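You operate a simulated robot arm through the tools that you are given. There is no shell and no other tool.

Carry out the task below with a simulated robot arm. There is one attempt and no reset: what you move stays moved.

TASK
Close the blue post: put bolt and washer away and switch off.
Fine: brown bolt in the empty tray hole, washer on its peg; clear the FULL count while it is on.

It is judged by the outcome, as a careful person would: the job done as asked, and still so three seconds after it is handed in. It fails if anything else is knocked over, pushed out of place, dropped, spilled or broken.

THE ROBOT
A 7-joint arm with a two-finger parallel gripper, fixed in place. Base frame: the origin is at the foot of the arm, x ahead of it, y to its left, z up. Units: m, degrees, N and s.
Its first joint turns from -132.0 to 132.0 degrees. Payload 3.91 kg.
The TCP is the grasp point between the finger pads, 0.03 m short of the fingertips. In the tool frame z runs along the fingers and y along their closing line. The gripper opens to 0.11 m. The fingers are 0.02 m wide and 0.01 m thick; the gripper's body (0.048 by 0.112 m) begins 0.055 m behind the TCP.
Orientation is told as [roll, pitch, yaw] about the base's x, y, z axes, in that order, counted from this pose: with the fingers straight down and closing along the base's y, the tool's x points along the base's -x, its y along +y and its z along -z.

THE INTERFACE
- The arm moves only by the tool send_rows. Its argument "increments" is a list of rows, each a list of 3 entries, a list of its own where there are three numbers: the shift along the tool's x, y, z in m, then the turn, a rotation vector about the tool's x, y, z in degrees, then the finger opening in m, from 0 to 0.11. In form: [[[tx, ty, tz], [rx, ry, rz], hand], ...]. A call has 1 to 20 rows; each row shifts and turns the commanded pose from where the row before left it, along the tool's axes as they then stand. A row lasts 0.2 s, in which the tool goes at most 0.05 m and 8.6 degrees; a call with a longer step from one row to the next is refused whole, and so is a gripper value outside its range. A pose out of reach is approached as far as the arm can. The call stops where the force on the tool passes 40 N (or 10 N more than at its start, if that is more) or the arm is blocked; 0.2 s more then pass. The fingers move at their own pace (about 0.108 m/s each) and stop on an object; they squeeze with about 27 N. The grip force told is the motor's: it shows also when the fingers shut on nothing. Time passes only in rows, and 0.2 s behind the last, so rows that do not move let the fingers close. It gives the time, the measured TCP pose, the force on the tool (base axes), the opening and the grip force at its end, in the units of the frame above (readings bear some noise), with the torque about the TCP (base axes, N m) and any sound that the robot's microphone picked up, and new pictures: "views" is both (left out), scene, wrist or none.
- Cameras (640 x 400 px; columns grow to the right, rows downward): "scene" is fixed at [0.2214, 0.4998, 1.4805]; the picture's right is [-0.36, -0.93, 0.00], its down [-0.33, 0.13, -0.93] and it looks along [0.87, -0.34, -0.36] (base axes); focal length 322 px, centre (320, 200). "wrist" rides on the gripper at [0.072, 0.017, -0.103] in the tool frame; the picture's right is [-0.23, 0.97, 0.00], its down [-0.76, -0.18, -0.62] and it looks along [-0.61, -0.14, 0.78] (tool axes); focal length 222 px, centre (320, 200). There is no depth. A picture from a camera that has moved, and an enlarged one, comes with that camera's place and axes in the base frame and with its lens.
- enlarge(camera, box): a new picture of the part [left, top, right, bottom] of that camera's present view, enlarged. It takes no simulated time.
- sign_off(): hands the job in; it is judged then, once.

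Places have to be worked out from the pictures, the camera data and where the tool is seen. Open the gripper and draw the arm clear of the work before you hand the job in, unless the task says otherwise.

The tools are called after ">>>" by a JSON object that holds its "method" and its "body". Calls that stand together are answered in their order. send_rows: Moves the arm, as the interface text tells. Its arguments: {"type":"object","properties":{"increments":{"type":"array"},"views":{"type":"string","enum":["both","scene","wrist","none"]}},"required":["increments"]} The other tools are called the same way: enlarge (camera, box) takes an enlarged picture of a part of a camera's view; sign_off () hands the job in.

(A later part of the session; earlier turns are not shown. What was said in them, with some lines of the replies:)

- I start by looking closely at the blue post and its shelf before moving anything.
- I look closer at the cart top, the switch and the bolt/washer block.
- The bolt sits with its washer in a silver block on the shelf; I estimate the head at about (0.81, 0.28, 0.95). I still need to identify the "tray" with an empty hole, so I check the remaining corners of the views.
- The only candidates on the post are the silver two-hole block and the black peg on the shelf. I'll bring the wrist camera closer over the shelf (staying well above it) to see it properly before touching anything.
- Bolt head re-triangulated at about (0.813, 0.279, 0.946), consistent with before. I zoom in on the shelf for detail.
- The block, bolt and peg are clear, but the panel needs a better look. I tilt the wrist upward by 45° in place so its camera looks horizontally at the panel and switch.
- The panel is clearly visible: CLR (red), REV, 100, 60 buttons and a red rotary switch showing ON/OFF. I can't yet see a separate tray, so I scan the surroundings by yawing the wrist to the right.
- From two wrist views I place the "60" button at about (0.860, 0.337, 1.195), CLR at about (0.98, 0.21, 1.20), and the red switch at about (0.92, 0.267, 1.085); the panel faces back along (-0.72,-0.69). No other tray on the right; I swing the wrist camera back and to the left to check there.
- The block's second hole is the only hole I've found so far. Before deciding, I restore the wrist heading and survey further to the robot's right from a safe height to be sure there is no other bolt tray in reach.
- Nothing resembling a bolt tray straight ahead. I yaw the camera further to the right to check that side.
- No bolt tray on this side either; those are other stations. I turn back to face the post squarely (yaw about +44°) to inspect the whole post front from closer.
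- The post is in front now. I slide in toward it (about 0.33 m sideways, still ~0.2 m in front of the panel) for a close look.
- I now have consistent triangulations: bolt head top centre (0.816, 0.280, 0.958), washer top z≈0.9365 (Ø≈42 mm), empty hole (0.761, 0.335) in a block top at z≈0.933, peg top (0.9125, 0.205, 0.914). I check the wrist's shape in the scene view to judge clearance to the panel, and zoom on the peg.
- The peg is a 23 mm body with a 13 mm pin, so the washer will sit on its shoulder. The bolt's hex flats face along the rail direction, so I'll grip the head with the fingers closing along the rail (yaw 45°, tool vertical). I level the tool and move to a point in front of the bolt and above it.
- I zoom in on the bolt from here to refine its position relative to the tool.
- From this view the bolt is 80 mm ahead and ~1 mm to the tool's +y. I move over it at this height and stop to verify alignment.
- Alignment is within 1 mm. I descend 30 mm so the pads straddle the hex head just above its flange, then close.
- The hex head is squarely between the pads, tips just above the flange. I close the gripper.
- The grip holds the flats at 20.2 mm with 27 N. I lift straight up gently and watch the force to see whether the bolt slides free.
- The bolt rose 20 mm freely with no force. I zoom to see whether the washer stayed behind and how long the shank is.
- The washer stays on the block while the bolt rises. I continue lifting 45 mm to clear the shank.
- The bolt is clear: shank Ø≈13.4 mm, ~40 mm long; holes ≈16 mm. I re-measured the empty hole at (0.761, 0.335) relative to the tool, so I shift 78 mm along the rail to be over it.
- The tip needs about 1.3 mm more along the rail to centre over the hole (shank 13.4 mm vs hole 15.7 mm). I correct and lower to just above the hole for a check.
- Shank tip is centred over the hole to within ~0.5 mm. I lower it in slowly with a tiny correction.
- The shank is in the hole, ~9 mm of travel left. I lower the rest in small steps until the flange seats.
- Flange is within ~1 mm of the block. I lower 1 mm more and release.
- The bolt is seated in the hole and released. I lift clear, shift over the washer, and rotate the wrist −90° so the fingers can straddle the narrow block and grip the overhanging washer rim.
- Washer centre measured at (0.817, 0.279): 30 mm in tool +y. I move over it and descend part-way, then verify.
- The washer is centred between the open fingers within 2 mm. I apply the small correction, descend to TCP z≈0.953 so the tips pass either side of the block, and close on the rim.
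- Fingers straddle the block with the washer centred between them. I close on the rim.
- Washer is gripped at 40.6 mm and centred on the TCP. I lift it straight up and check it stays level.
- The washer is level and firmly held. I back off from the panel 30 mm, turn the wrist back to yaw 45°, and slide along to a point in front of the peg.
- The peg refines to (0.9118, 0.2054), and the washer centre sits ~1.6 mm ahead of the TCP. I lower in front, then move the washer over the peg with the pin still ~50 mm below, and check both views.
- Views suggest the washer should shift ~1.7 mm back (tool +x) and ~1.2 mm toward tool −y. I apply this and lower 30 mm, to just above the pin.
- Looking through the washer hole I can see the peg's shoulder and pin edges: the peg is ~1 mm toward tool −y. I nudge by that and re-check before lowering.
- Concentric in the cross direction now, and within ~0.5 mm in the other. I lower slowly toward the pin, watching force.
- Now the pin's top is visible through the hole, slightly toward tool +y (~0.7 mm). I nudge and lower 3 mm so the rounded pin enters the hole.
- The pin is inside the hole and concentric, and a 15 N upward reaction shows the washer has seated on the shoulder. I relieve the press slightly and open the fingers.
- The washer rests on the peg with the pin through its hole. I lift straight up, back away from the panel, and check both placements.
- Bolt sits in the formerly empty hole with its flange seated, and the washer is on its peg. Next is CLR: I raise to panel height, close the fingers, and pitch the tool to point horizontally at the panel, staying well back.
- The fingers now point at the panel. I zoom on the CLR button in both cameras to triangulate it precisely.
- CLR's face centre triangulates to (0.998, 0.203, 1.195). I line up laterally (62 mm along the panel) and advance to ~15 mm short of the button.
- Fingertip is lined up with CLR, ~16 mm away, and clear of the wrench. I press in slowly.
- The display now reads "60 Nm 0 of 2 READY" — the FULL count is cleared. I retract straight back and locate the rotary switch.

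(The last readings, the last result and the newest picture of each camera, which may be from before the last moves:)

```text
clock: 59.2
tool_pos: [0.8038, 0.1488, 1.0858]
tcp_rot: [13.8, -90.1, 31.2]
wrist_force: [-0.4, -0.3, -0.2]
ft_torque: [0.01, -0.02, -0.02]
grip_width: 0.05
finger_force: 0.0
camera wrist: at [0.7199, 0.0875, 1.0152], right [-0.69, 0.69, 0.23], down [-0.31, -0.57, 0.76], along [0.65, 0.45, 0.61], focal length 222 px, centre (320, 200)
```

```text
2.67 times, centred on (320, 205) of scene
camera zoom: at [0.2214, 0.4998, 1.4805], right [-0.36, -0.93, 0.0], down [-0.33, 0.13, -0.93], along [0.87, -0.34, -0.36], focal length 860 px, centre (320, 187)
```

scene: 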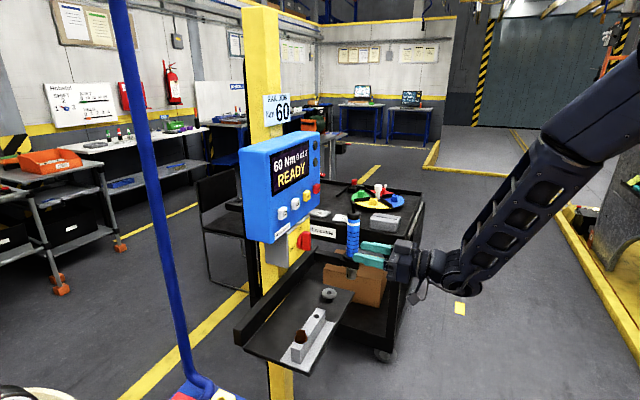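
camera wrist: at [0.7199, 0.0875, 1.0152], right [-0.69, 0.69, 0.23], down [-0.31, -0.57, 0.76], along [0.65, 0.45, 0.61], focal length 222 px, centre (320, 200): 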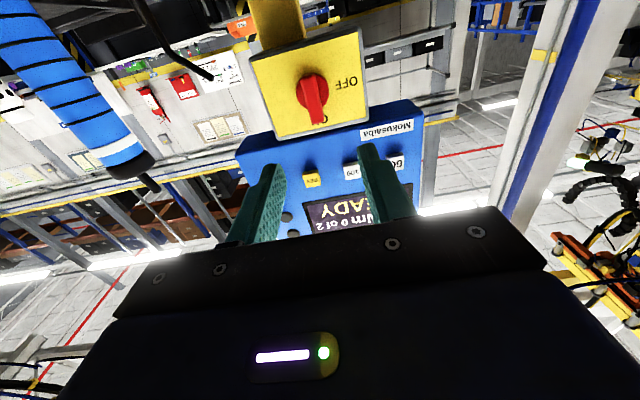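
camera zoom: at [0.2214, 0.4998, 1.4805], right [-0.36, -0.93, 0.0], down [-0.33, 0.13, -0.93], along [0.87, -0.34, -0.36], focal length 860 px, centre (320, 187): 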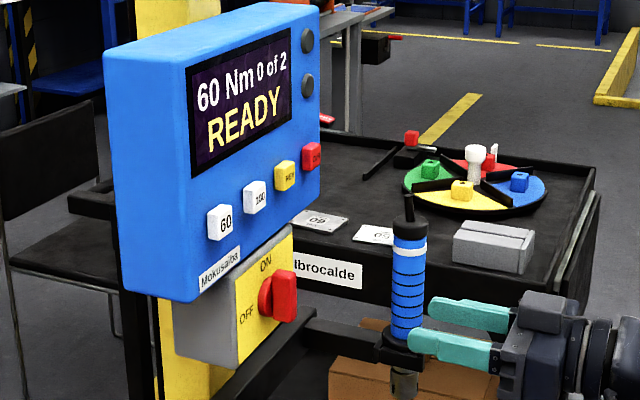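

I triangulated the switch: axis at about (0.943, 0.277, 1.077) on the plate, ON label directly above, OFF to the left; the bar handle protrudes ~20 mm and is vertical. I align the open fingers with it and approach to ~40 mm short.

>>> {"method": "send_rows", "body": {"increments": [[[0.005, -0.0035, 0], [0, 0, 0], 0.05], [[0.0052, -0.003, 0], [0, 0, 0], 0.05], [[0, 0, 0.035], [0, 0, 0], 0.05], [[0, 0, 0.035], [0, 0, 0], 0.05], [[0, 0, 0.03], [0, 0, 0], 0.05], [[0, 0, 0], [0, 0, 0], 0.05]], "views": "both"}}

>>> {"method": "enlarge", "body": {"camera": "wrist", "box": [240, 80, 400, 210]}}

>>> {"method": "enlarge", "body": {"camera": "scene", "box": [270, 190, 390, 310]}}

```text
clock: 60.6
tool_pos: [0.8786, 0.2166, 1.0745]
tcp_rot: [-26.5, -89.9, 71.5]
wrist_force: [0.2, 0.0, 0.7]
ft_torque: [0.01, 0.01, 0.01]
grip_width: 0.0503
finger_force: 0.0
camera wrist: at [0.7948, 0.1544, 1.0029], right [-0.69, 0.69, 0.23], down [-0.32, -0.57, 0.76], along [0.65, 0.45, 0.61], focal length 222 px, centre (320, 200)
```

scene: 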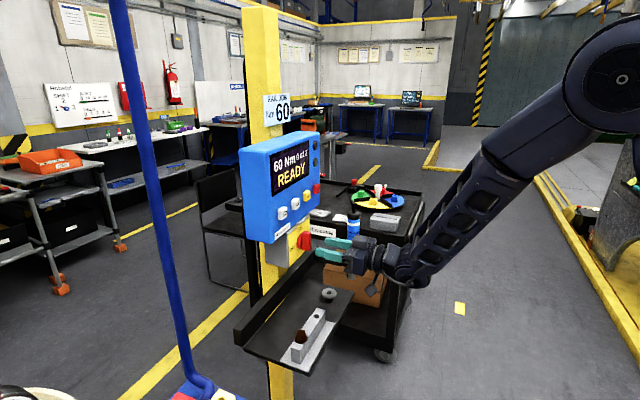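
wrist: 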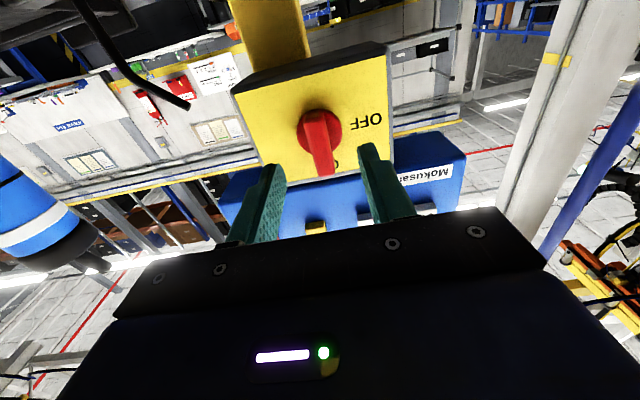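

```text
3.08 times, centred on (320, 145) of wrist
camera zoom: at [0.7948, 0.1544, 1.0029], right [-0.69, 0.69, 0.23], down [-0.32, -0.57, 0.76], along [0.65, 0.45, 0.61], focal length 684 px, centre (320, 369)
```

zoom: 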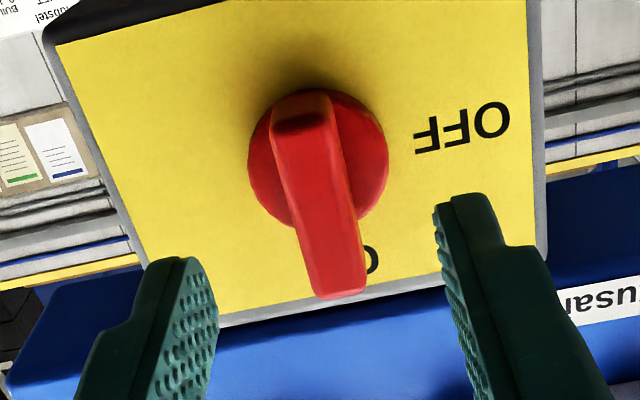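

```text
3.33 times, centred on (330, 250) of scene
camera zoom: at [0.2214, 0.4998, 1.4805], right [-0.36, -0.93, 0.0], down [-0.33, 0.13, -0.93], along [0.87, -0.34, -0.36], focal length 1075 px, centre (287, 33)
```

zoom: 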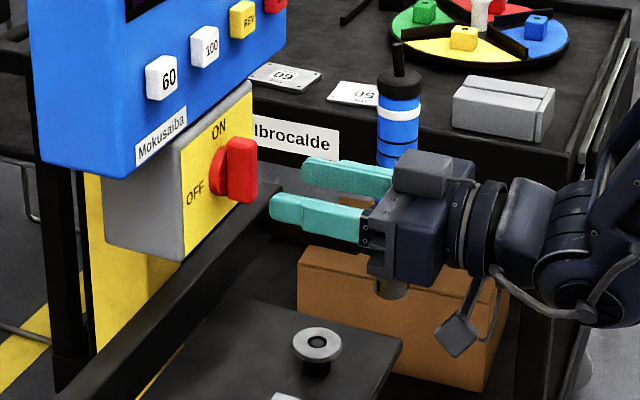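

The knob axis lines up with the tool axis (1.5 mm low correction). I advance 40 mm so the pads flank the bar, watching the force.

>>> {"method": "send_rows", "body": {"increments": [[[0.0015, 0, 0.01], [0, 0, 0], 0.05], [[0, 0, 0.01], [0, 0, 0], 0.05], [[0, 0, 0.01], [0, 0, 0], 0.05], [[0, 0, 0.01], [0, 0, 0], 0.05], [[0, 0, 0], [0, 0, 0], 0.05]], "views": "both"}}

>>> {"method": "enlarge", "body": {"camera": "wrist", "box": [240, 80, 400, 210]}}

>>> {"method": "enlarge", "body": {"camera": "scene", "box": [270, 190, 390, 310]}}

```text
clock: 61.8
tool_pos: [0.9061, 0.2429, 1.0734]
tcp_rot: [-7.0, -89.9, 52.1]
wrist_force: [0.4, 0.0, -0.3]
ft_torque: [0.0, 0.03, 0.01]
grip_width: 0.05
finger_force: 0.0
camera wrist: at [0.8223, 0.182, 1.0023], right [-0.69, 0.69, 0.23], down [-0.31, -0.57, 0.76], along [0.65, 0.45, 0.61], focal length 222 px, centre (320, 200)
```

scene: 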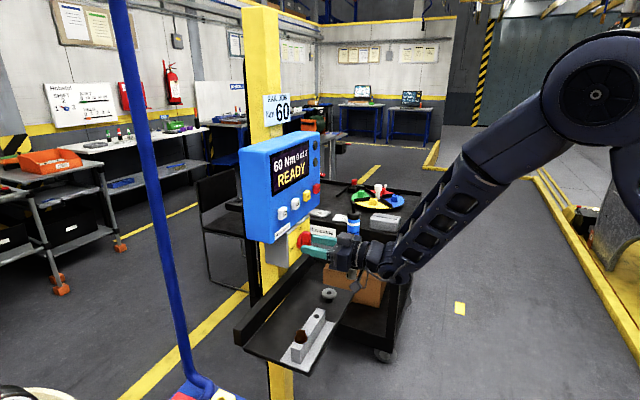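
wrist: 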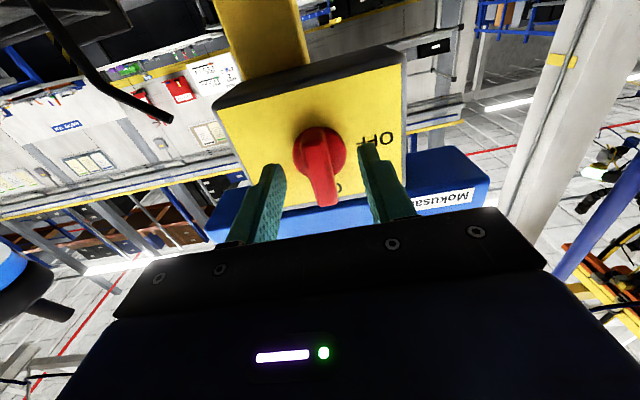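

```text
3.08 times, centred on (320, 145) of wrist
camera zoom: at [0.8223, 0.182, 1.0023], right [-0.69, 0.69, 0.23], down [-0.31, -0.57, 0.76], along [0.65, 0.45, 0.61], focal length 684 px, centre (320, 369)
```

zoom: 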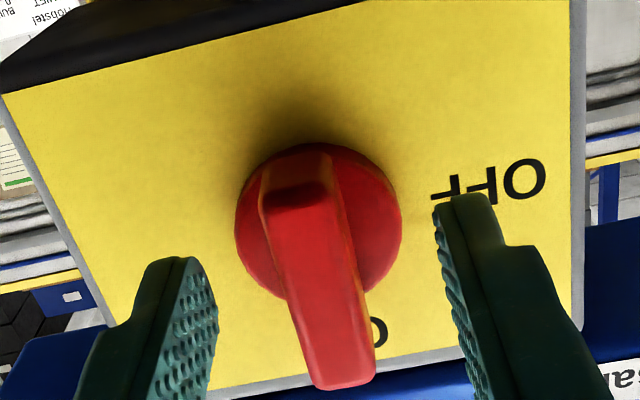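

```text
3.33 times, centred on (330, 250) of scene
camera zoom: at [0.2214, 0.4998, 1.4805], right [-0.36, -0.93, 0.0], down [-0.33, 0.13, -0.93], along [0.87, -0.34, -0.36], focal length 1075 px, centre (287, 33)
```

zoom: 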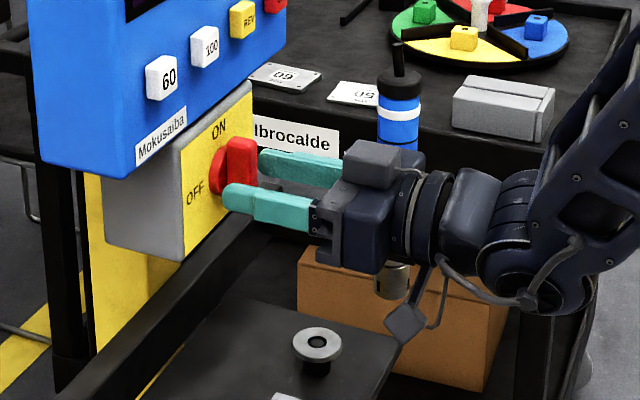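

The pads straddle the bar. I close on it.

>>> {"method": "send_rows", "body": {"increments": [[[0.001, 0, 0], [0, 0, 0], 0.03], [[0, 0, 0], [0, 0, 0], 0.02], [[0, 0, 0], [0, 0, 0], 0.01], [[0, 0, 0], [0, 0, 0], 0.005], [[0, 0, 0], [0, 0, 0], 0.005]], "views": "none"}}

>>> {"method": "enlarge", "body": {"camera": "wrist", "box": [240, 80, 400, 210]}}

>>> {"method": "enlarge", "body": {"camera": "scene", "box": [270, 190, 390, 310]}}

```text
clock: 63.0
tool_pos: [0.9077, 0.2419, 1.0729]
tcp_rot: [-168.8, -90.0, -146.3]
wrist_force: [11.7, -4.6, 4.0]
ft_torque: [-0.19, 0.22, -0.27]
grip_width: 0.0159
finger_force: 45.1
```

```text
3.08 times, centred on (320, 145) of wrist
camera zoom: at [0.823, 0.1817, 1.0014], right [-0.69, 0.69, 0.23], down [-0.32, -0.57, 0.76], along [0.65, 0.45, 0.61], focal length 684 px, centre (320, 369)
```

zoom: 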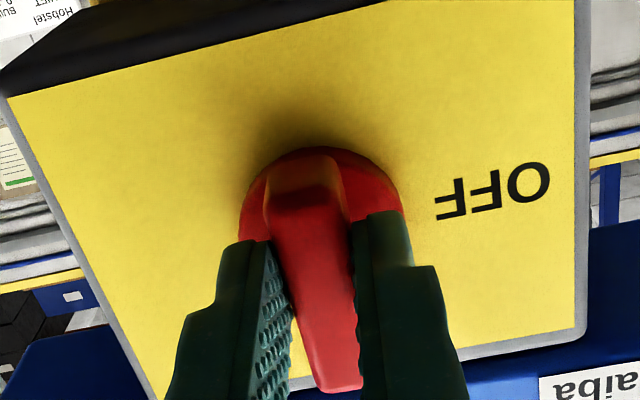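

```text
3.33 times, centred on (330, 250) of scene
camera zoom: at [0.2214, 0.4998, 1.4805], right [-0.36, -0.93, 0.0], down [-0.33, 0.13, -0.93], along [0.87, -0.34, -0.36], focal length 1075 px, centre (287, 33)
```

zoom: 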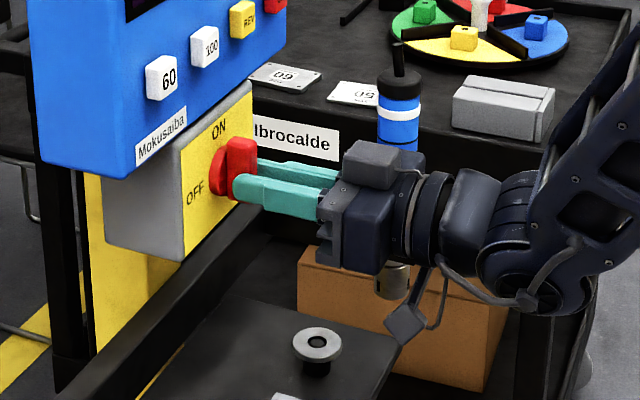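

The bar is held (15.9 mm). There's a ~11 N sideways load, so I shift 0.7 mm to relieve it and start turning counter-clockwise (tool −z rotation) toward OFF.

>>> {"method": "send_rows", "body": {"increments": [[[0, -0.0007, 0], [0, 0, 0], 0.005], [[0, 0, 0], [0, 0, -4], 0.005], [[0, 0, 0], [0, 0, -5], 0.005], [[0, 0, 0], [0, 0, -6], 0.005], [[0, 0, 0], [0, 0, -6], 0.005], [[0, 0, 0], [0, 0, -6], 0.005], [[0, 0, 0], [0, 0, 0], 0.005]], "views": "both"}}

>>> {"method": "enlarge", "body": {"camera": "wrist", "box": [240, 80, 400, 210]}}

>>> {"method": "enlarge", "body": {"camera": "scene", "box": [270, 190, 390, 310]}}

```text
clock: 64.6
tool_pos: [0.9078, 0.2424, 1.0738]
tcp_rot: [-90.0, -62.8, 134.9]
wrist_force: [8.4, -14.7, 10.3]
ft_torque: [-0.65, 0.76, -1.02]
grip_width: 0.0159
finger_force: 45.1
camera wrist: at [0.8482, 0.1564, 1.0021], right [-0.69, 0.69, -0.24], down [-0.57, -0.31, 0.76], along [0.45, 0.66, 0.6], focal length 222 px, centre (320, 200)
```

scene: 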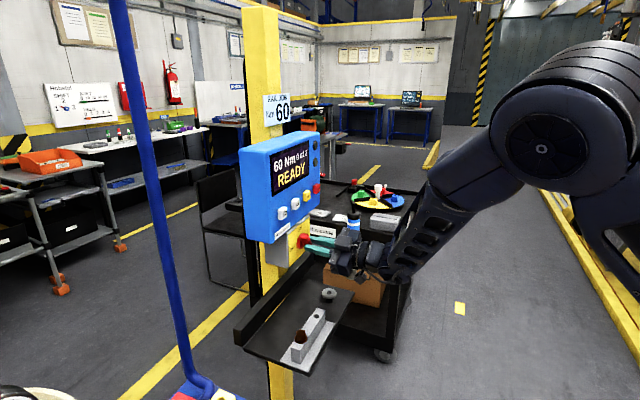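
wrist: 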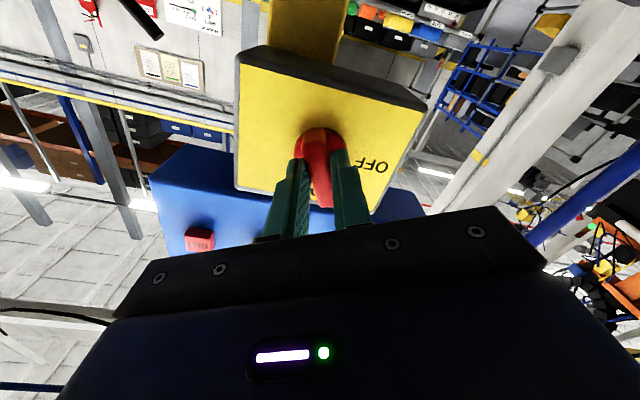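

```text
3.08 times, centred on (320, 145) of wrist
camera zoom: at [0.8482, 0.1564, 1.0021], right [-0.69, 0.69, -0.24], down [-0.57, -0.31, 0.76], along [0.45, 0.66, 0.6], focal length 684 px, centre (320, 369)
```

zoom: 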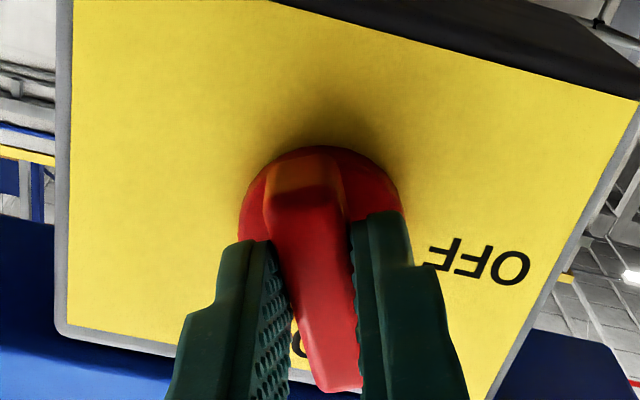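

```text
3.33 times, centred on (330, 250) of scene
camera zoom: at [0.2214, 0.4998, 1.4805], right [-0.36, -0.93, 0.0], down [-0.33, 0.13, -0.93], along [0.87, -0.34, -0.36], focal length 1075 px, centre (287, 33)
```

zoom: 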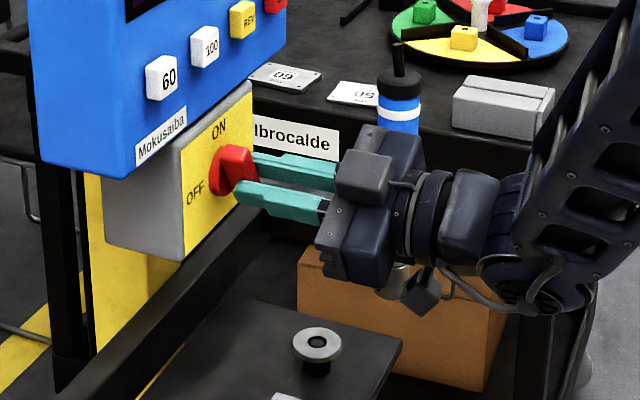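

The knob turns with the gripper (pointer heading toward OFF). Residual load lies along the closing line, so I shift 1 mm in tool −y and continue turning.

>>> {"method": "send_rows", "body": {"increments": [[[0, -0.001, 0], [0, 0, 0], 0.005], [[0, 0, 0], [0, 0, -6], 0.005], [[0, 0, 0], [0, 0, -6], 0.005], [[0, 0, 0], [0, 0, -6], 0.005], [[0, 0, 0], [0, 0, -6], 0.005], [[0, 0, 0], [0, 0, -6], 0.005], [[0, 0, 0], [0, 0, 0], 0.005]], "views": "both"}}

>>> {"method": "enlarge", "body": {"camera": "wrist", "box": [240, 80, 400, 210]}}

>>> {"method": "enlarge", "body": {"camera": "scene", "box": [270, 190, 390, 310]}}

```text
clock: 66.2
tool_pos: [0.9086, 0.2419, 1.0751]
tcp_rot: [-90.2, -32.9, 134.9]
wrist_force: [11.2, -12.5, 21.4]
ft_torque: [-0.19, 0.23, -1.55]
grip_width: 0.0157
finger_force: 45.2
camera wrist: at [0.8724, 0.1325, 1.0217], right [-0.51, 0.51, -0.69], down [-0.82, -0.06, 0.56], along [0.25, 0.86, 0.45], focal length 222 px, centre (320, 200)
```

scene: 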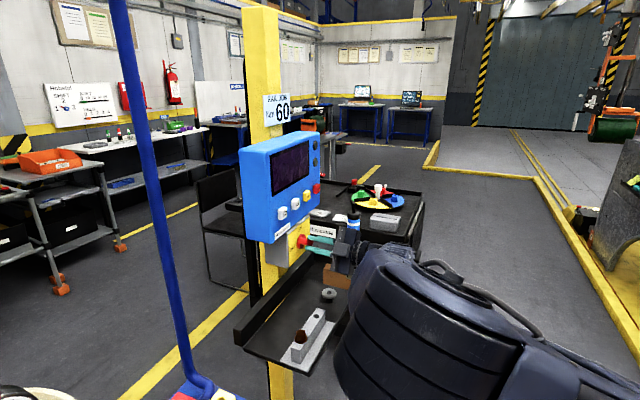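
wrist: 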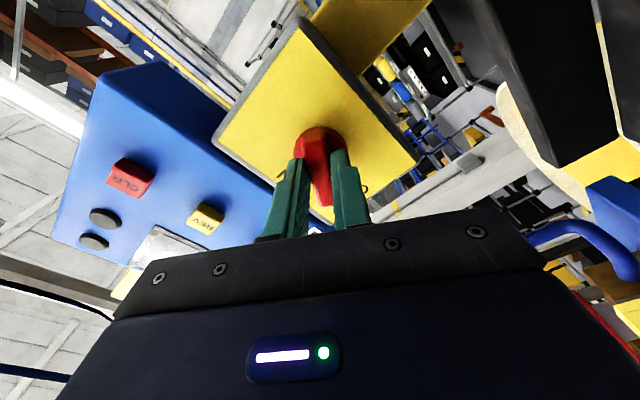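

```text
3.08 times, centred on (320, 145) of wrist
camera zoom: at [0.8724, 0.1325, 1.0217], right [-0.51, 0.51, -0.69], down [-0.82, -0.06, 0.56], along [0.25, 0.86, 0.45], focal length 684 px, centre (320, 369)
```

zoom: 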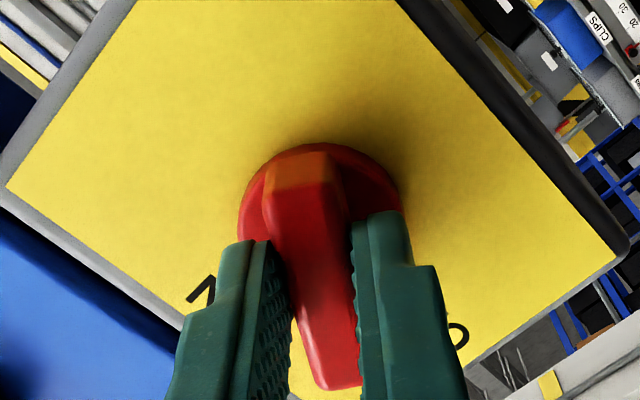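

```text
3.33 times, centred on (330, 250) of scene
camera zoom: at [0.2214, 0.4998, 1.4805], right [-0.36, -0.93, 0.0], down [-0.33, 0.13, -0.93], along [0.87, -0.34, -0.36], focal length 1075 px, centre (287, 33)
```

zoom: 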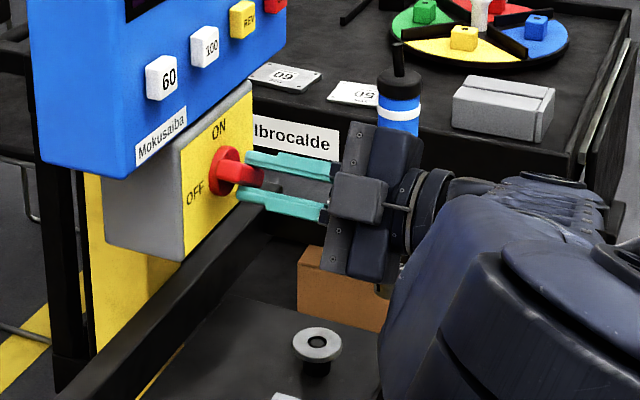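

The panel display has gone dark — power is off at ~57° of turn — but the pointer isn't fully at OFF and the arm's elbow has swung a lot, so I won't force the wrist further. I release, back straight off, and unwind the roll to look.

>>> {"method": "send_rows", "body": {"increments": [[[0, 0, 0], [0, 0, 0], 0.02], [[0, 0, 0], [0, 0, 0], 0.035], [[0, 0, 0], [0, 0, 0], 0.045], [[0, 0, -0.01], [0, 0, 0], 0.05], [[0, 0, -0.02], [0, 0, 0], 0.05], [[0, 0, -0.03], [0, 0, 0], 0.05], [[0, 0, -0.03], [0, 0, 0], 0.05], [[0, 0, 0], [0, 0, 0], 0.05]], "views": "both"}}

>>> {"method": "enlarge", "body": {"camera": "scene", "box": [240, 130, 360, 260]}}

>>> {"method": "enlarge", "body": {"camera": "wrist", "box": [200, 20, 440, 210]}}

```text
clock: 68.0
tool_pos: [0.8444, 0.1801, 1.0725]
tcp_rot: [-90.0, -33.0, 135.0]
wrist_force: [0.5, 0.0, 0.1]
ft_torque: [0.01, -0.01, 0.04]
grip_width: 0.0501
finger_force: 0.0
camera wrist: at [0.8088, 0.0699, 1.0193], right [-0.51, 0.51, -0.69], down [-0.82, -0.06, 0.56], along [0.25, 0.86, 0.45], focal length 222 px, centre (320, 200)
```

scene: 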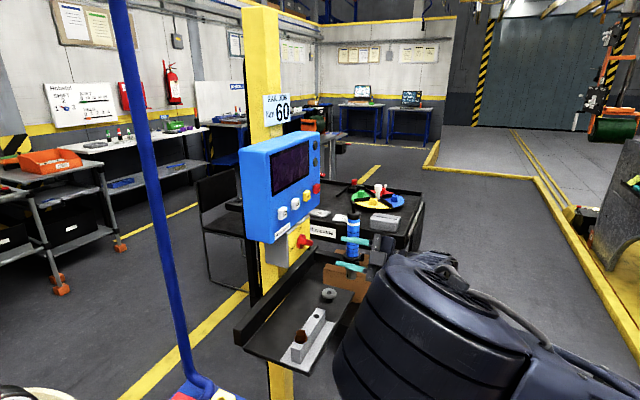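
wrist: 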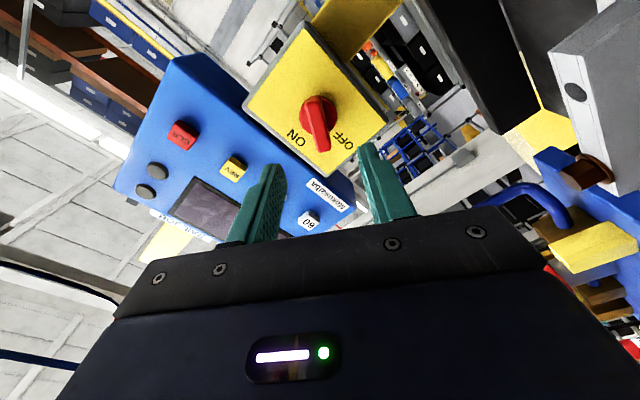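

```text
3.08 times, centred on (300, 195) of scene
camera zoom: at [0.2214, 0.4998, 1.4805], right [-0.36, -0.93, 0.0], down [-0.33, 0.13, -0.93], along [0.87, -0.34, -0.36], focal length 992 px, centre (382, 215)
```

zoom: 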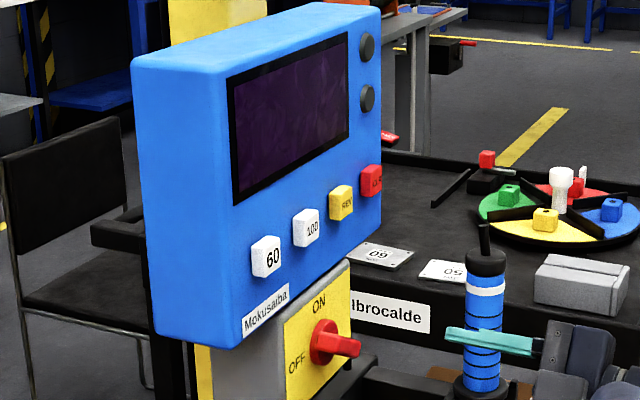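

```text
2.11 times, centred on (320, 115) of wrist
camera zoom: at [0.8088, 0.0699, 1.0193], right [-0.51, 0.51, -0.69], down [-0.82, -0.06, 0.56], along [0.25, 0.86, 0.45], focal length 468 px, centre (320, 379)
```

zoom: 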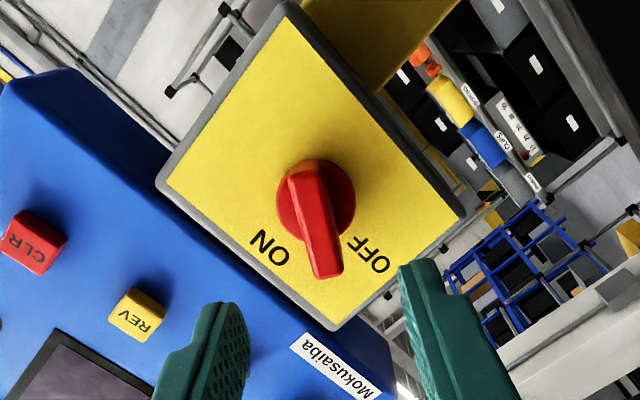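

Display stays dark after release, and the pointer sits past midway toward OFF. I unwind the wrist roll here (elbow returns to its earlier posture), close the fingers, and then will push the pointer the rest of the way to OFF.

>>> {"method": "send_rows", "body": {"increments": [[[0, 0, -0.02], [0, 0, 0], 0.05], [[0, 0, 0], [0, 0, 5.7], 0.03], [[0, 0, 0], [0, 0, 5.7], 0.01], [[0, 0, 0], [0, 0, 5.7], 0.0], [[0, 0, 0], [0, 0, 5.7], 0.0], [[0, 0, 0], [0, 0, 5.7], 0.0], [[0, 0, 0], [0, 0, 5.7], 0.0], [[0, 0, 0], [0, 0, 5.7], 0.0], [[0, 0, 0], [0, 0, 5.7], 0.0], [[0, 0, 0], [0, 0, 5.7], 0.0], [[0, 0, 0], [0, 0, 5.7], 0.0], [[0, 0, 0], [0, 0, 0], 0.0]], "views": "both"}}

>>> {"method": "enlarge", "body": {"camera": "wrist", "box": [240, 60, 400, 200]}}

>>> {"method": "enlarge", "body": {"camera": "scene", "box": [280, 215, 330, 260]}}

```text
clock: 70.6
tool_pos: [0.831, 0.1647, 1.0722]
tcp_rot: [92.8, -89.9, -47.7]
wrist_force: [-0.4, -1.2, 0.6]
ft_torque: [-0.03, 0.03, 0.03]
grip_width: 0.0
finger_force: 27.2
camera wrist: at [0.7463, 0.1038, 1.0017], right [-0.69, 0.69, 0.23], down [-0.31, -0.57, 0.76], along [0.65, 0.45, 0.61], focal length 222 px, centre (320, 200)
```

scene: 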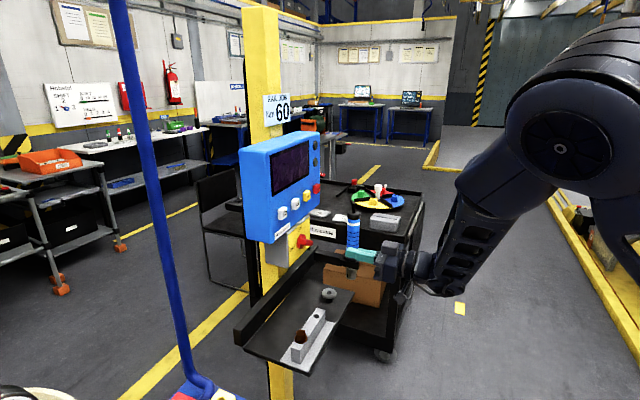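
wrist: 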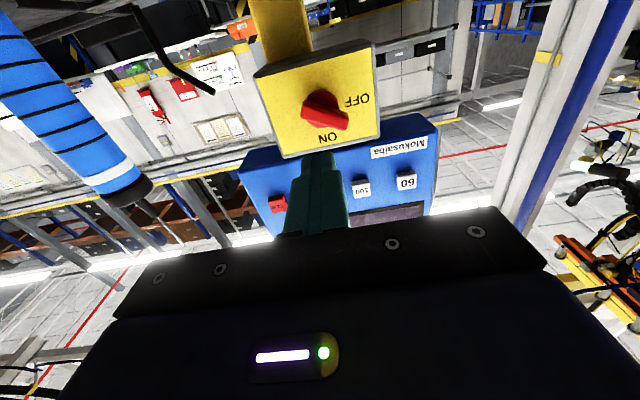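

```text
2.86 times, centred on (320, 130) of wrist
camera zoom: at [0.7463, 0.1038, 1.0017], right [-0.69, 0.69, 0.23], down [-0.31, -0.57, 0.76], along [0.65, 0.45, 0.61], focal length 635 px, centre (320, 400)
```

zoom: 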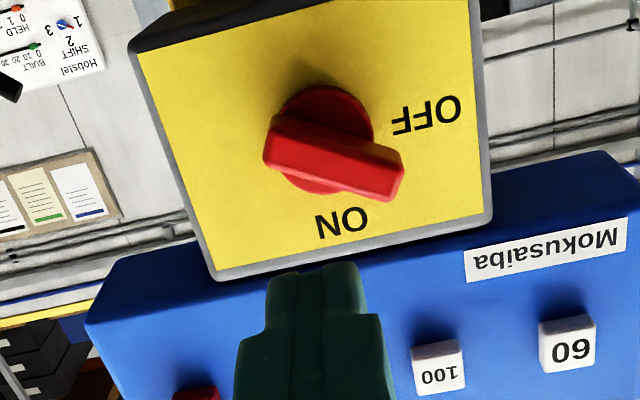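

```text
8.89 times, centred on (305, 238) of scene
camera zoom: at [0.2214, 0.4998, 1.4805], right [-0.36, -0.93, 0.0], down [-0.33, 0.13, -0.93], along [0.87, -0.34, -0.36], focal length 2866 px, centre (453, -133)
```

zoom: 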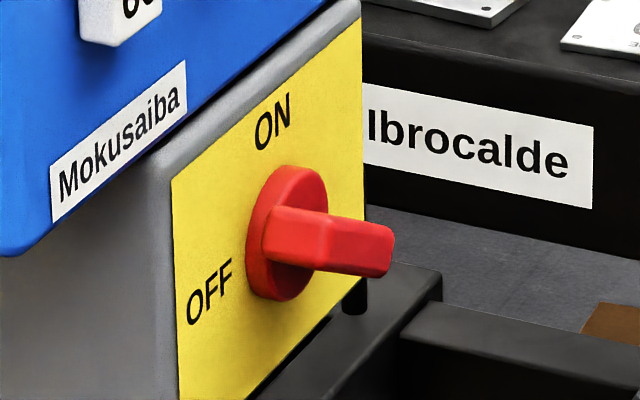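

The pointer is about 30° short of OFF. I position the closed fingertips above the pointer's long (left) end and will push it down to horizontal.

>>> {"method": "send_rows", "body": {"increments": [[[-0.0222, 0.0123, 0], [0, 0, 0], 0.0], [[-0.0221, 0.0123, 0], [0, 0, 0], 0.0], [[0, 0, 0.03], [0, 0, 0], 0.0], [[0, 0, 0.03], [0, 0, 0], 0.0], [[0, 0, 0.02], [0, 0, 0], 0.0], [[0, 0, 0], [0, 0, 0], 0.0]], "views": "both"}}

>>> {"method": "enlarge", "body": {"camera": "wrist", "box": [240, 60, 400, 200]}}

>>> {"method": "enlarge", "body": {"camera": "scene", "box": [270, 190, 370, 280]}}

```text
clock: 72.0
tool_pos: [0.8704, 0.239, 1.1169]
tcp_rot: [0.4, -90.0, 44.4]
wrist_force: [0.8, 0.4, -1.0]
ft_torque: [-0.01, -0.04, 0.01]
grip_width: 0.0002
finger_force: 27.3
camera wrist: at [0.7857, 0.1779, 1.0461], right [-0.69, 0.69, 0.23], down [-0.32, -0.57, 0.76], along [0.65, 0.45, 0.61], focal length 222 px, centre (320, 200)
```

scene: 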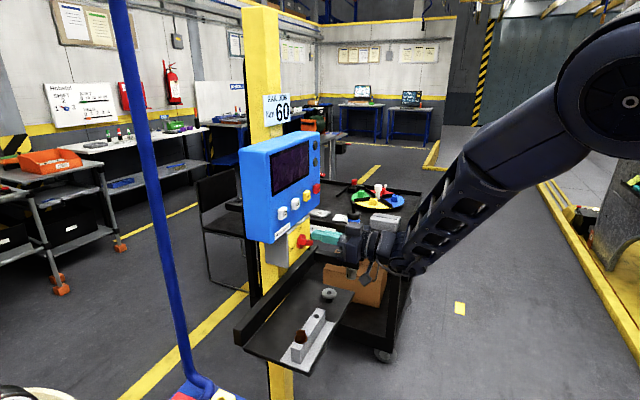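
wrist: 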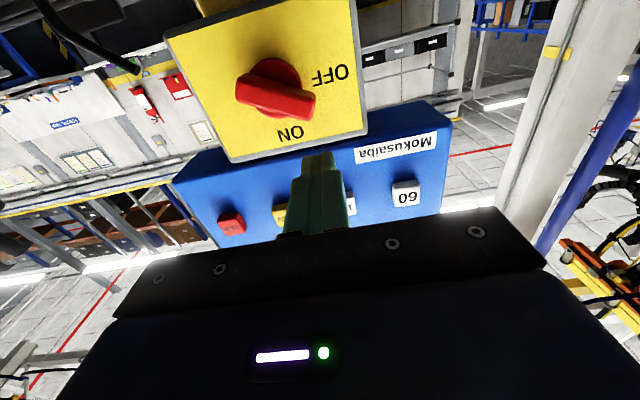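

```text
2.86 times, centred on (320, 130) of wrist
camera zoom: at [0.7857, 0.1779, 1.0461], right [-0.69, 0.69, 0.23], down [-0.32, -0.57, 0.76], along [0.65, 0.45, 0.61], focal length 635 px, centre (320, 400)
```

zoom: 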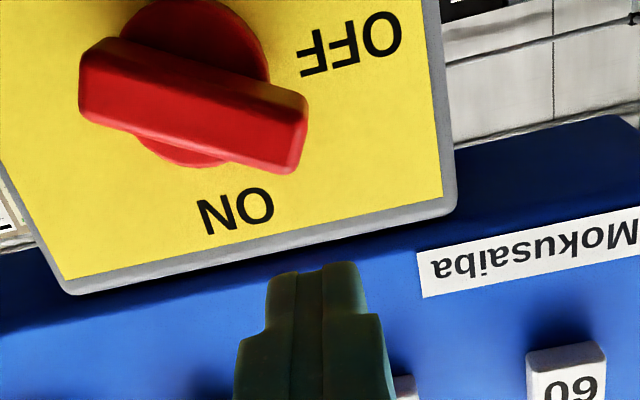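

```text
4.44 times, centred on (320, 235) of scene
camera zoom: at [0.2214, 0.4998, 1.4805], right [-0.36, -0.93, 0.0], down [-0.33, 0.13, -0.93], along [0.87, -0.34, -0.36], focal length 1433 px, centre (320, 44)
```

zoom: 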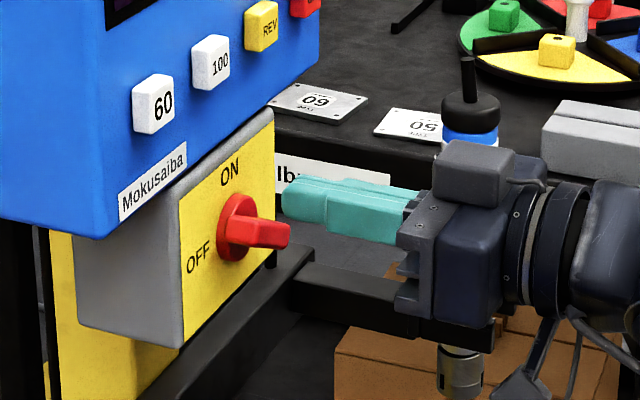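

Tip is above the pointer's outer end. I advance 30 mm so it overlaps the bar, then press downward in small steps.

>>> {"method": "send_rows", "body": {"increments": [[[0, 0, 0.015], [0, 0, 0], 0.0], [[0, 0, 0.015], [0, 0, 0], 0.0], [[0.008, 0, 0], [0, 0, 0], 0.0], [[0.005, 0, 0], [0, 0, 0], 0.0], [[0.004, 0, 0], [0, 0, 0], 0.0], [[0.004, 0, 0], [0, 0, 0], 0.0], [[0, 0, 0], [0, 0, 0], 0.0]], "views": "none"}}

>>> {"method": "enlarge", "body": {"camera": "wrist", "box": [240, 60, 400, 200]}}

>>> {"method": "enlarge", "body": {"camera": "scene", "box": [270, 190, 370, 280]}}

```text
clock: 73.6
tool_pos: [0.8914, 0.2595, 1.0964]
tcp_rot: [19.4, -90.0, 25.7]
wrist_force: [-0.4, 0.0, 0.7]
ft_torque: [-0.01, 0.02, -0.02]
grip_width: 0.0001
finger_force: 27.1
```

```text
2.86 times, centred on (320, 130) of wrist
camera zoom: at [0.8065, 0.1986, 1.0247], right [-0.69, 0.69, 0.23], down [-0.31, -0.57, 0.76], along [0.65, 0.45, 0.61], focal length 635 px, centre (320, 400)
```

zoom: 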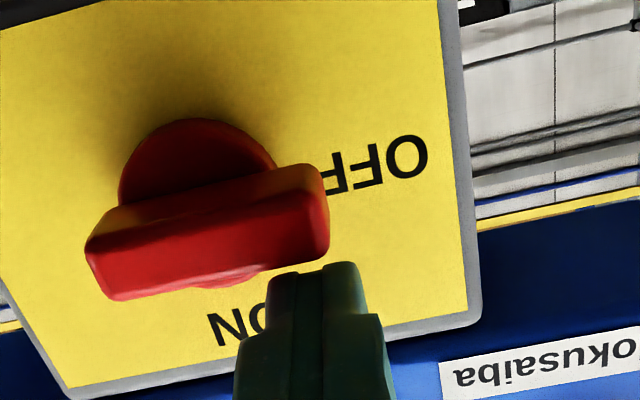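

```text
4.44 times, centred on (320, 235) of scene
camera zoom: at [0.2214, 0.4998, 1.4805], right [-0.36, -0.93, 0.0], down [-0.33, 0.13, -0.93], along [0.87, -0.34, -0.36], focal length 1433 px, centre (320, 44)
```

zoom: 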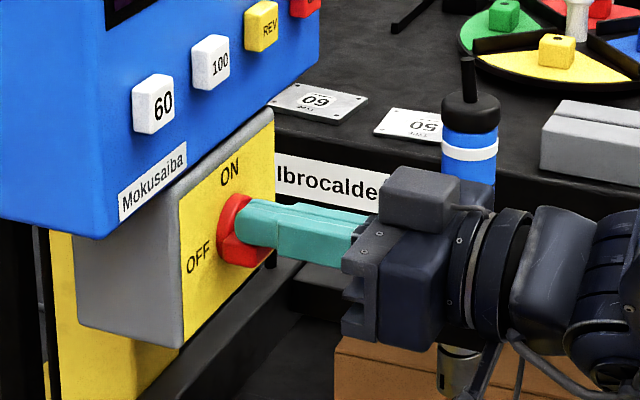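

The pointer is now horizontal, aligned with OFF, and the force has dropped to zero. I withdraw straight back, then verify.

>>> {"method": "send_rows", "body": {"increments": [[[-0.004, 0, 0], [0, 0, 0], 0.0], [[0, 0, -0.02], [0, 0, 0], 0.0], [[0, 0, -0.04], [0, 0, 0], 0.0], [[0, 0, -0.04], [0, 0, 0], 0.02], [[0, 0, -0.04], [0, 0, 0], 0.04], [[0, 0, -0.04], [0, 0, 0], 0.06], [[0, 0, 0], [0, 0, 0], 0.06]], "views": "both"}}

>>> {"method": "enlarge", "body": {"camera": "scene", "box": [240, 120, 350, 260]}}

>>> {"method": "enlarge", "body": {"camera": "scene", "box": [270, 260, 360, 350]}}

>>> {"method": "enlarge", "body": {"camera": "wrist", "box": [220, 60, 420, 200]}}

```text
clock: 75.2
tool_pos: [0.7629, 0.1325, 1.0986]
tcp_rot: [77.5, -90.0, -32.4]
wrist_force: [-0.2, -0.2, -0.1]
ft_torque: [0.0, 0.0, -0.01]
grip_width: 0.0601
finger_force: 0.0
camera wrist: at [0.6782, 0.0713, 1.0287], right [-0.69, 0.69, 0.23], down [-0.31, -0.57, 0.76], along [0.65, 0.45, 0.61], focal length 222 px, centre (320, 200)
```

scene: 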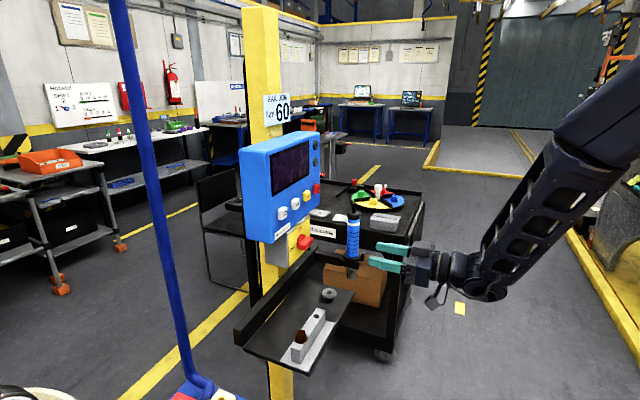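
wrist: 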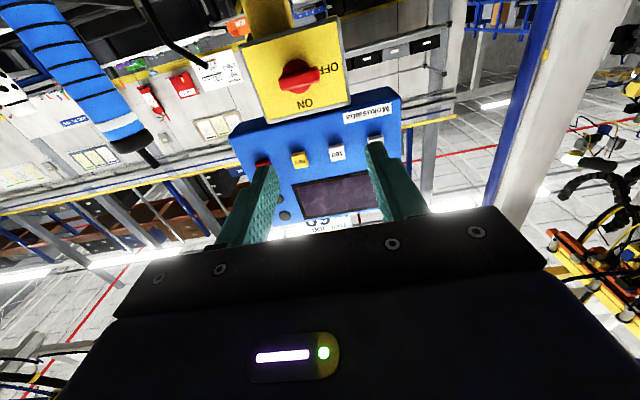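

```text
2.86 times, centred on (295, 190) of scene
camera zoom: at [0.2214, 0.4998, 1.4805], right [-0.36, -0.93, 0.0], down [-0.33, 0.13, -0.93], along [0.87, -0.34, -0.36], focal length 921 px, centre (391, 229)
```

zoom: 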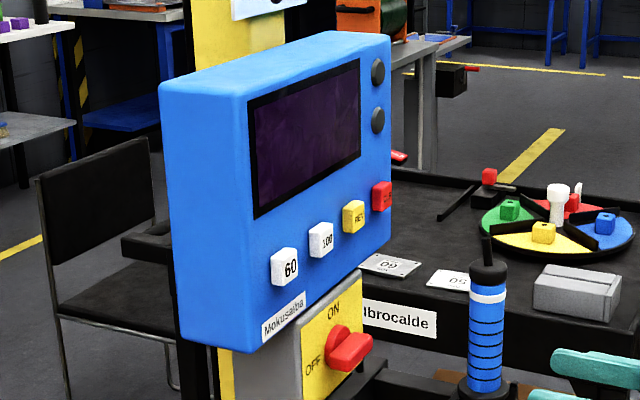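

```text
4.44 times, centred on (315, 305) of scene
camera zoom: at [0.2214, 0.4998, 1.4805], right [-0.36, -0.93, 0.0], down [-0.33, 0.13, -0.93], along [0.87, -0.34, -0.36], focal length 1433 px, centre (342, -267)
```

zoom: 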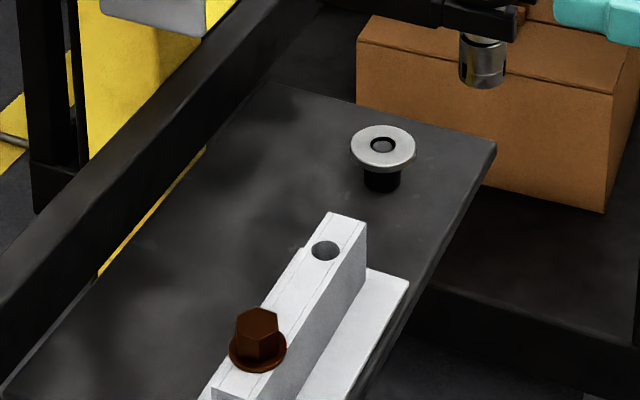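

```text
2.86 times, centred on (320, 130) of wrist
camera zoom: at [0.6782, 0.0713, 1.0287], right [-0.69, 0.69, 0.23], down [-0.31, -0.57, 0.76], along [0.65, 0.45, 0.61], focal length 635 px, centre (320, 400)
```

zoom: 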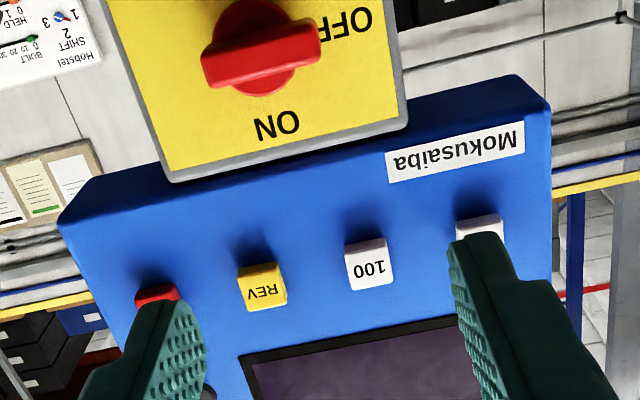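

Switch handle points at OFF, the display and lamps are dark, the bolt and washer are in place. I draw the arm back and up, clear of the work, with the gripper open.

>>> {"method": "send_rows", "body": {"increments": [[[0, 0, -0.04], [0, 0, 0], 0.08], [[0, 0, -0.045], [0, 0, 0], 0.1], [[-0.03, 0, -0.035], [0, 0, 0], 0.11], [[-0.045, 0, 0], [0, 0, 0], 0.11], [[-0.045, 0, 0], [0, 0, 0], 0.11], [[-0.03, 0, 0], [0, 0, 0], 0.11], [[0, 0, 0], [0, 8.2, 0], 0.11], [[0, 0, 0], [0, 8.2, 0], 0.11], [[0, 0, 0], [0, 8.2, 0], 0.11], [[0, 0, 0], [0, 8.2, 0], 0.11], [[0, 0, 0], [0, 8.2, 0], 0.11], [[0, 0, 0], [0, 8.2, 0], 0.11], [[0, 0, 0], [0, 8.2, 0], 0.11], [[0, 0, 0], [0, 8.2, 0], 0.11], [[0, 0, 0], [0, 8.2, 0], 0.11], [[0, 0, 0], [0, 8.2, 0], 0.11], [[0, 0, 0], [0, 8.0, 0], 0.11], [[0, 0, 0], [0, 0, 0], 0.11]], "views": "both"}}

>>> {"method": "enlarge", "body": {"camera": "scene", "box": [220, 120, 420, 360]}}

```text
clock: 79.0
tool_pos: [0.6793, 0.0474, 1.2506]
tcp_rot: [0.0, 0.1, 45.0]
wrist_force: [0.0, -0.6, 1.0]
ft_torque: [0.01, 0.04, 0.02]
grip_width: 0.1103
finger_force: 0.1
camera wrist: at [0.6163, 0.0087, 1.3552], right [-0.53, 0.85, 0.0], down [0.66, 0.41, 0.62], along [0.53, 0.33, -0.78], focal length 222 px, centre (320, 200)
```

scene: 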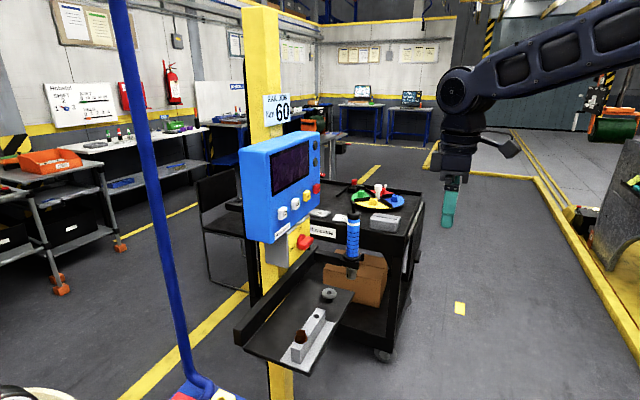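
wrist: 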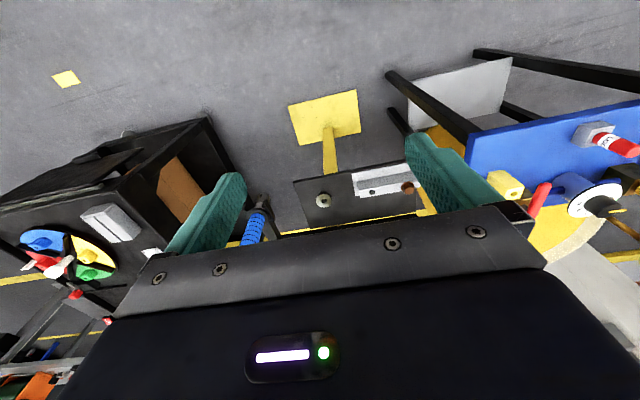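

```text
1.67 times, centred on (320, 240) of scene
camera zoom: at [0.2214, 0.4998, 1.4805], right [-0.36, -0.93, 0.0], down [-0.33, 0.13, -0.93], along [0.87, -0.34, -0.36], focal length 537 px, centre (320, 133)
```

zoom: 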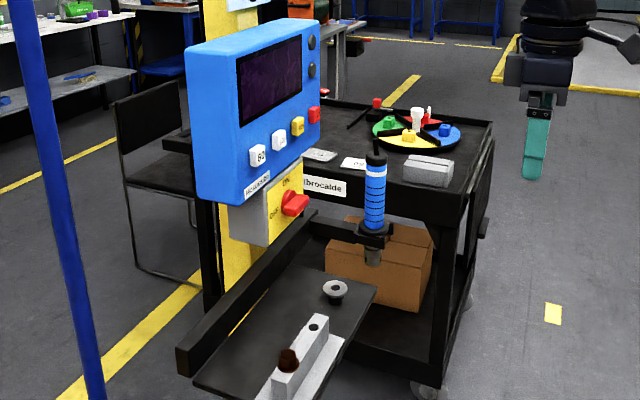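

The final views show everything as asked. The brown bolt is seated in the block hole that was empty, and the washer is on its peg. The FULL count cleared to "0 of 2 READY" while the post was still on. The switch is at OFF with the display dark, and nothing else looks moved. The arm is clear and the gripper open, so I hand the job in.

>>> {"method": "sign_off", "body": {}}

```text
The job is handed in.
```

The blue post is closed, and I've handed the job in. I haven't seen a verdict yet.

- **Bolt:** the brown bolt is in the block hole that was empty, pushed down until its flange rests on the block. I found no separate tray on the post, so I took that hole as "the empty tray hole".
- **Washer:** it sits on the black peg's shoulder, with the pin through its hole.
- **Count:** I pressed CLR while the post was on. The display went from "2 of 2 FULL" to "0 of 2 READY".
- **Switch:** the handle points at OFF, and the display and lamps are dark. I turned it about two-thirds of the way by gripping it. I then let go and pushed it the rest of the way, because the arm's elbow was swinging too far.

In the last pictures nothing else looks moved. The arm is clear of the work with the gripper open.
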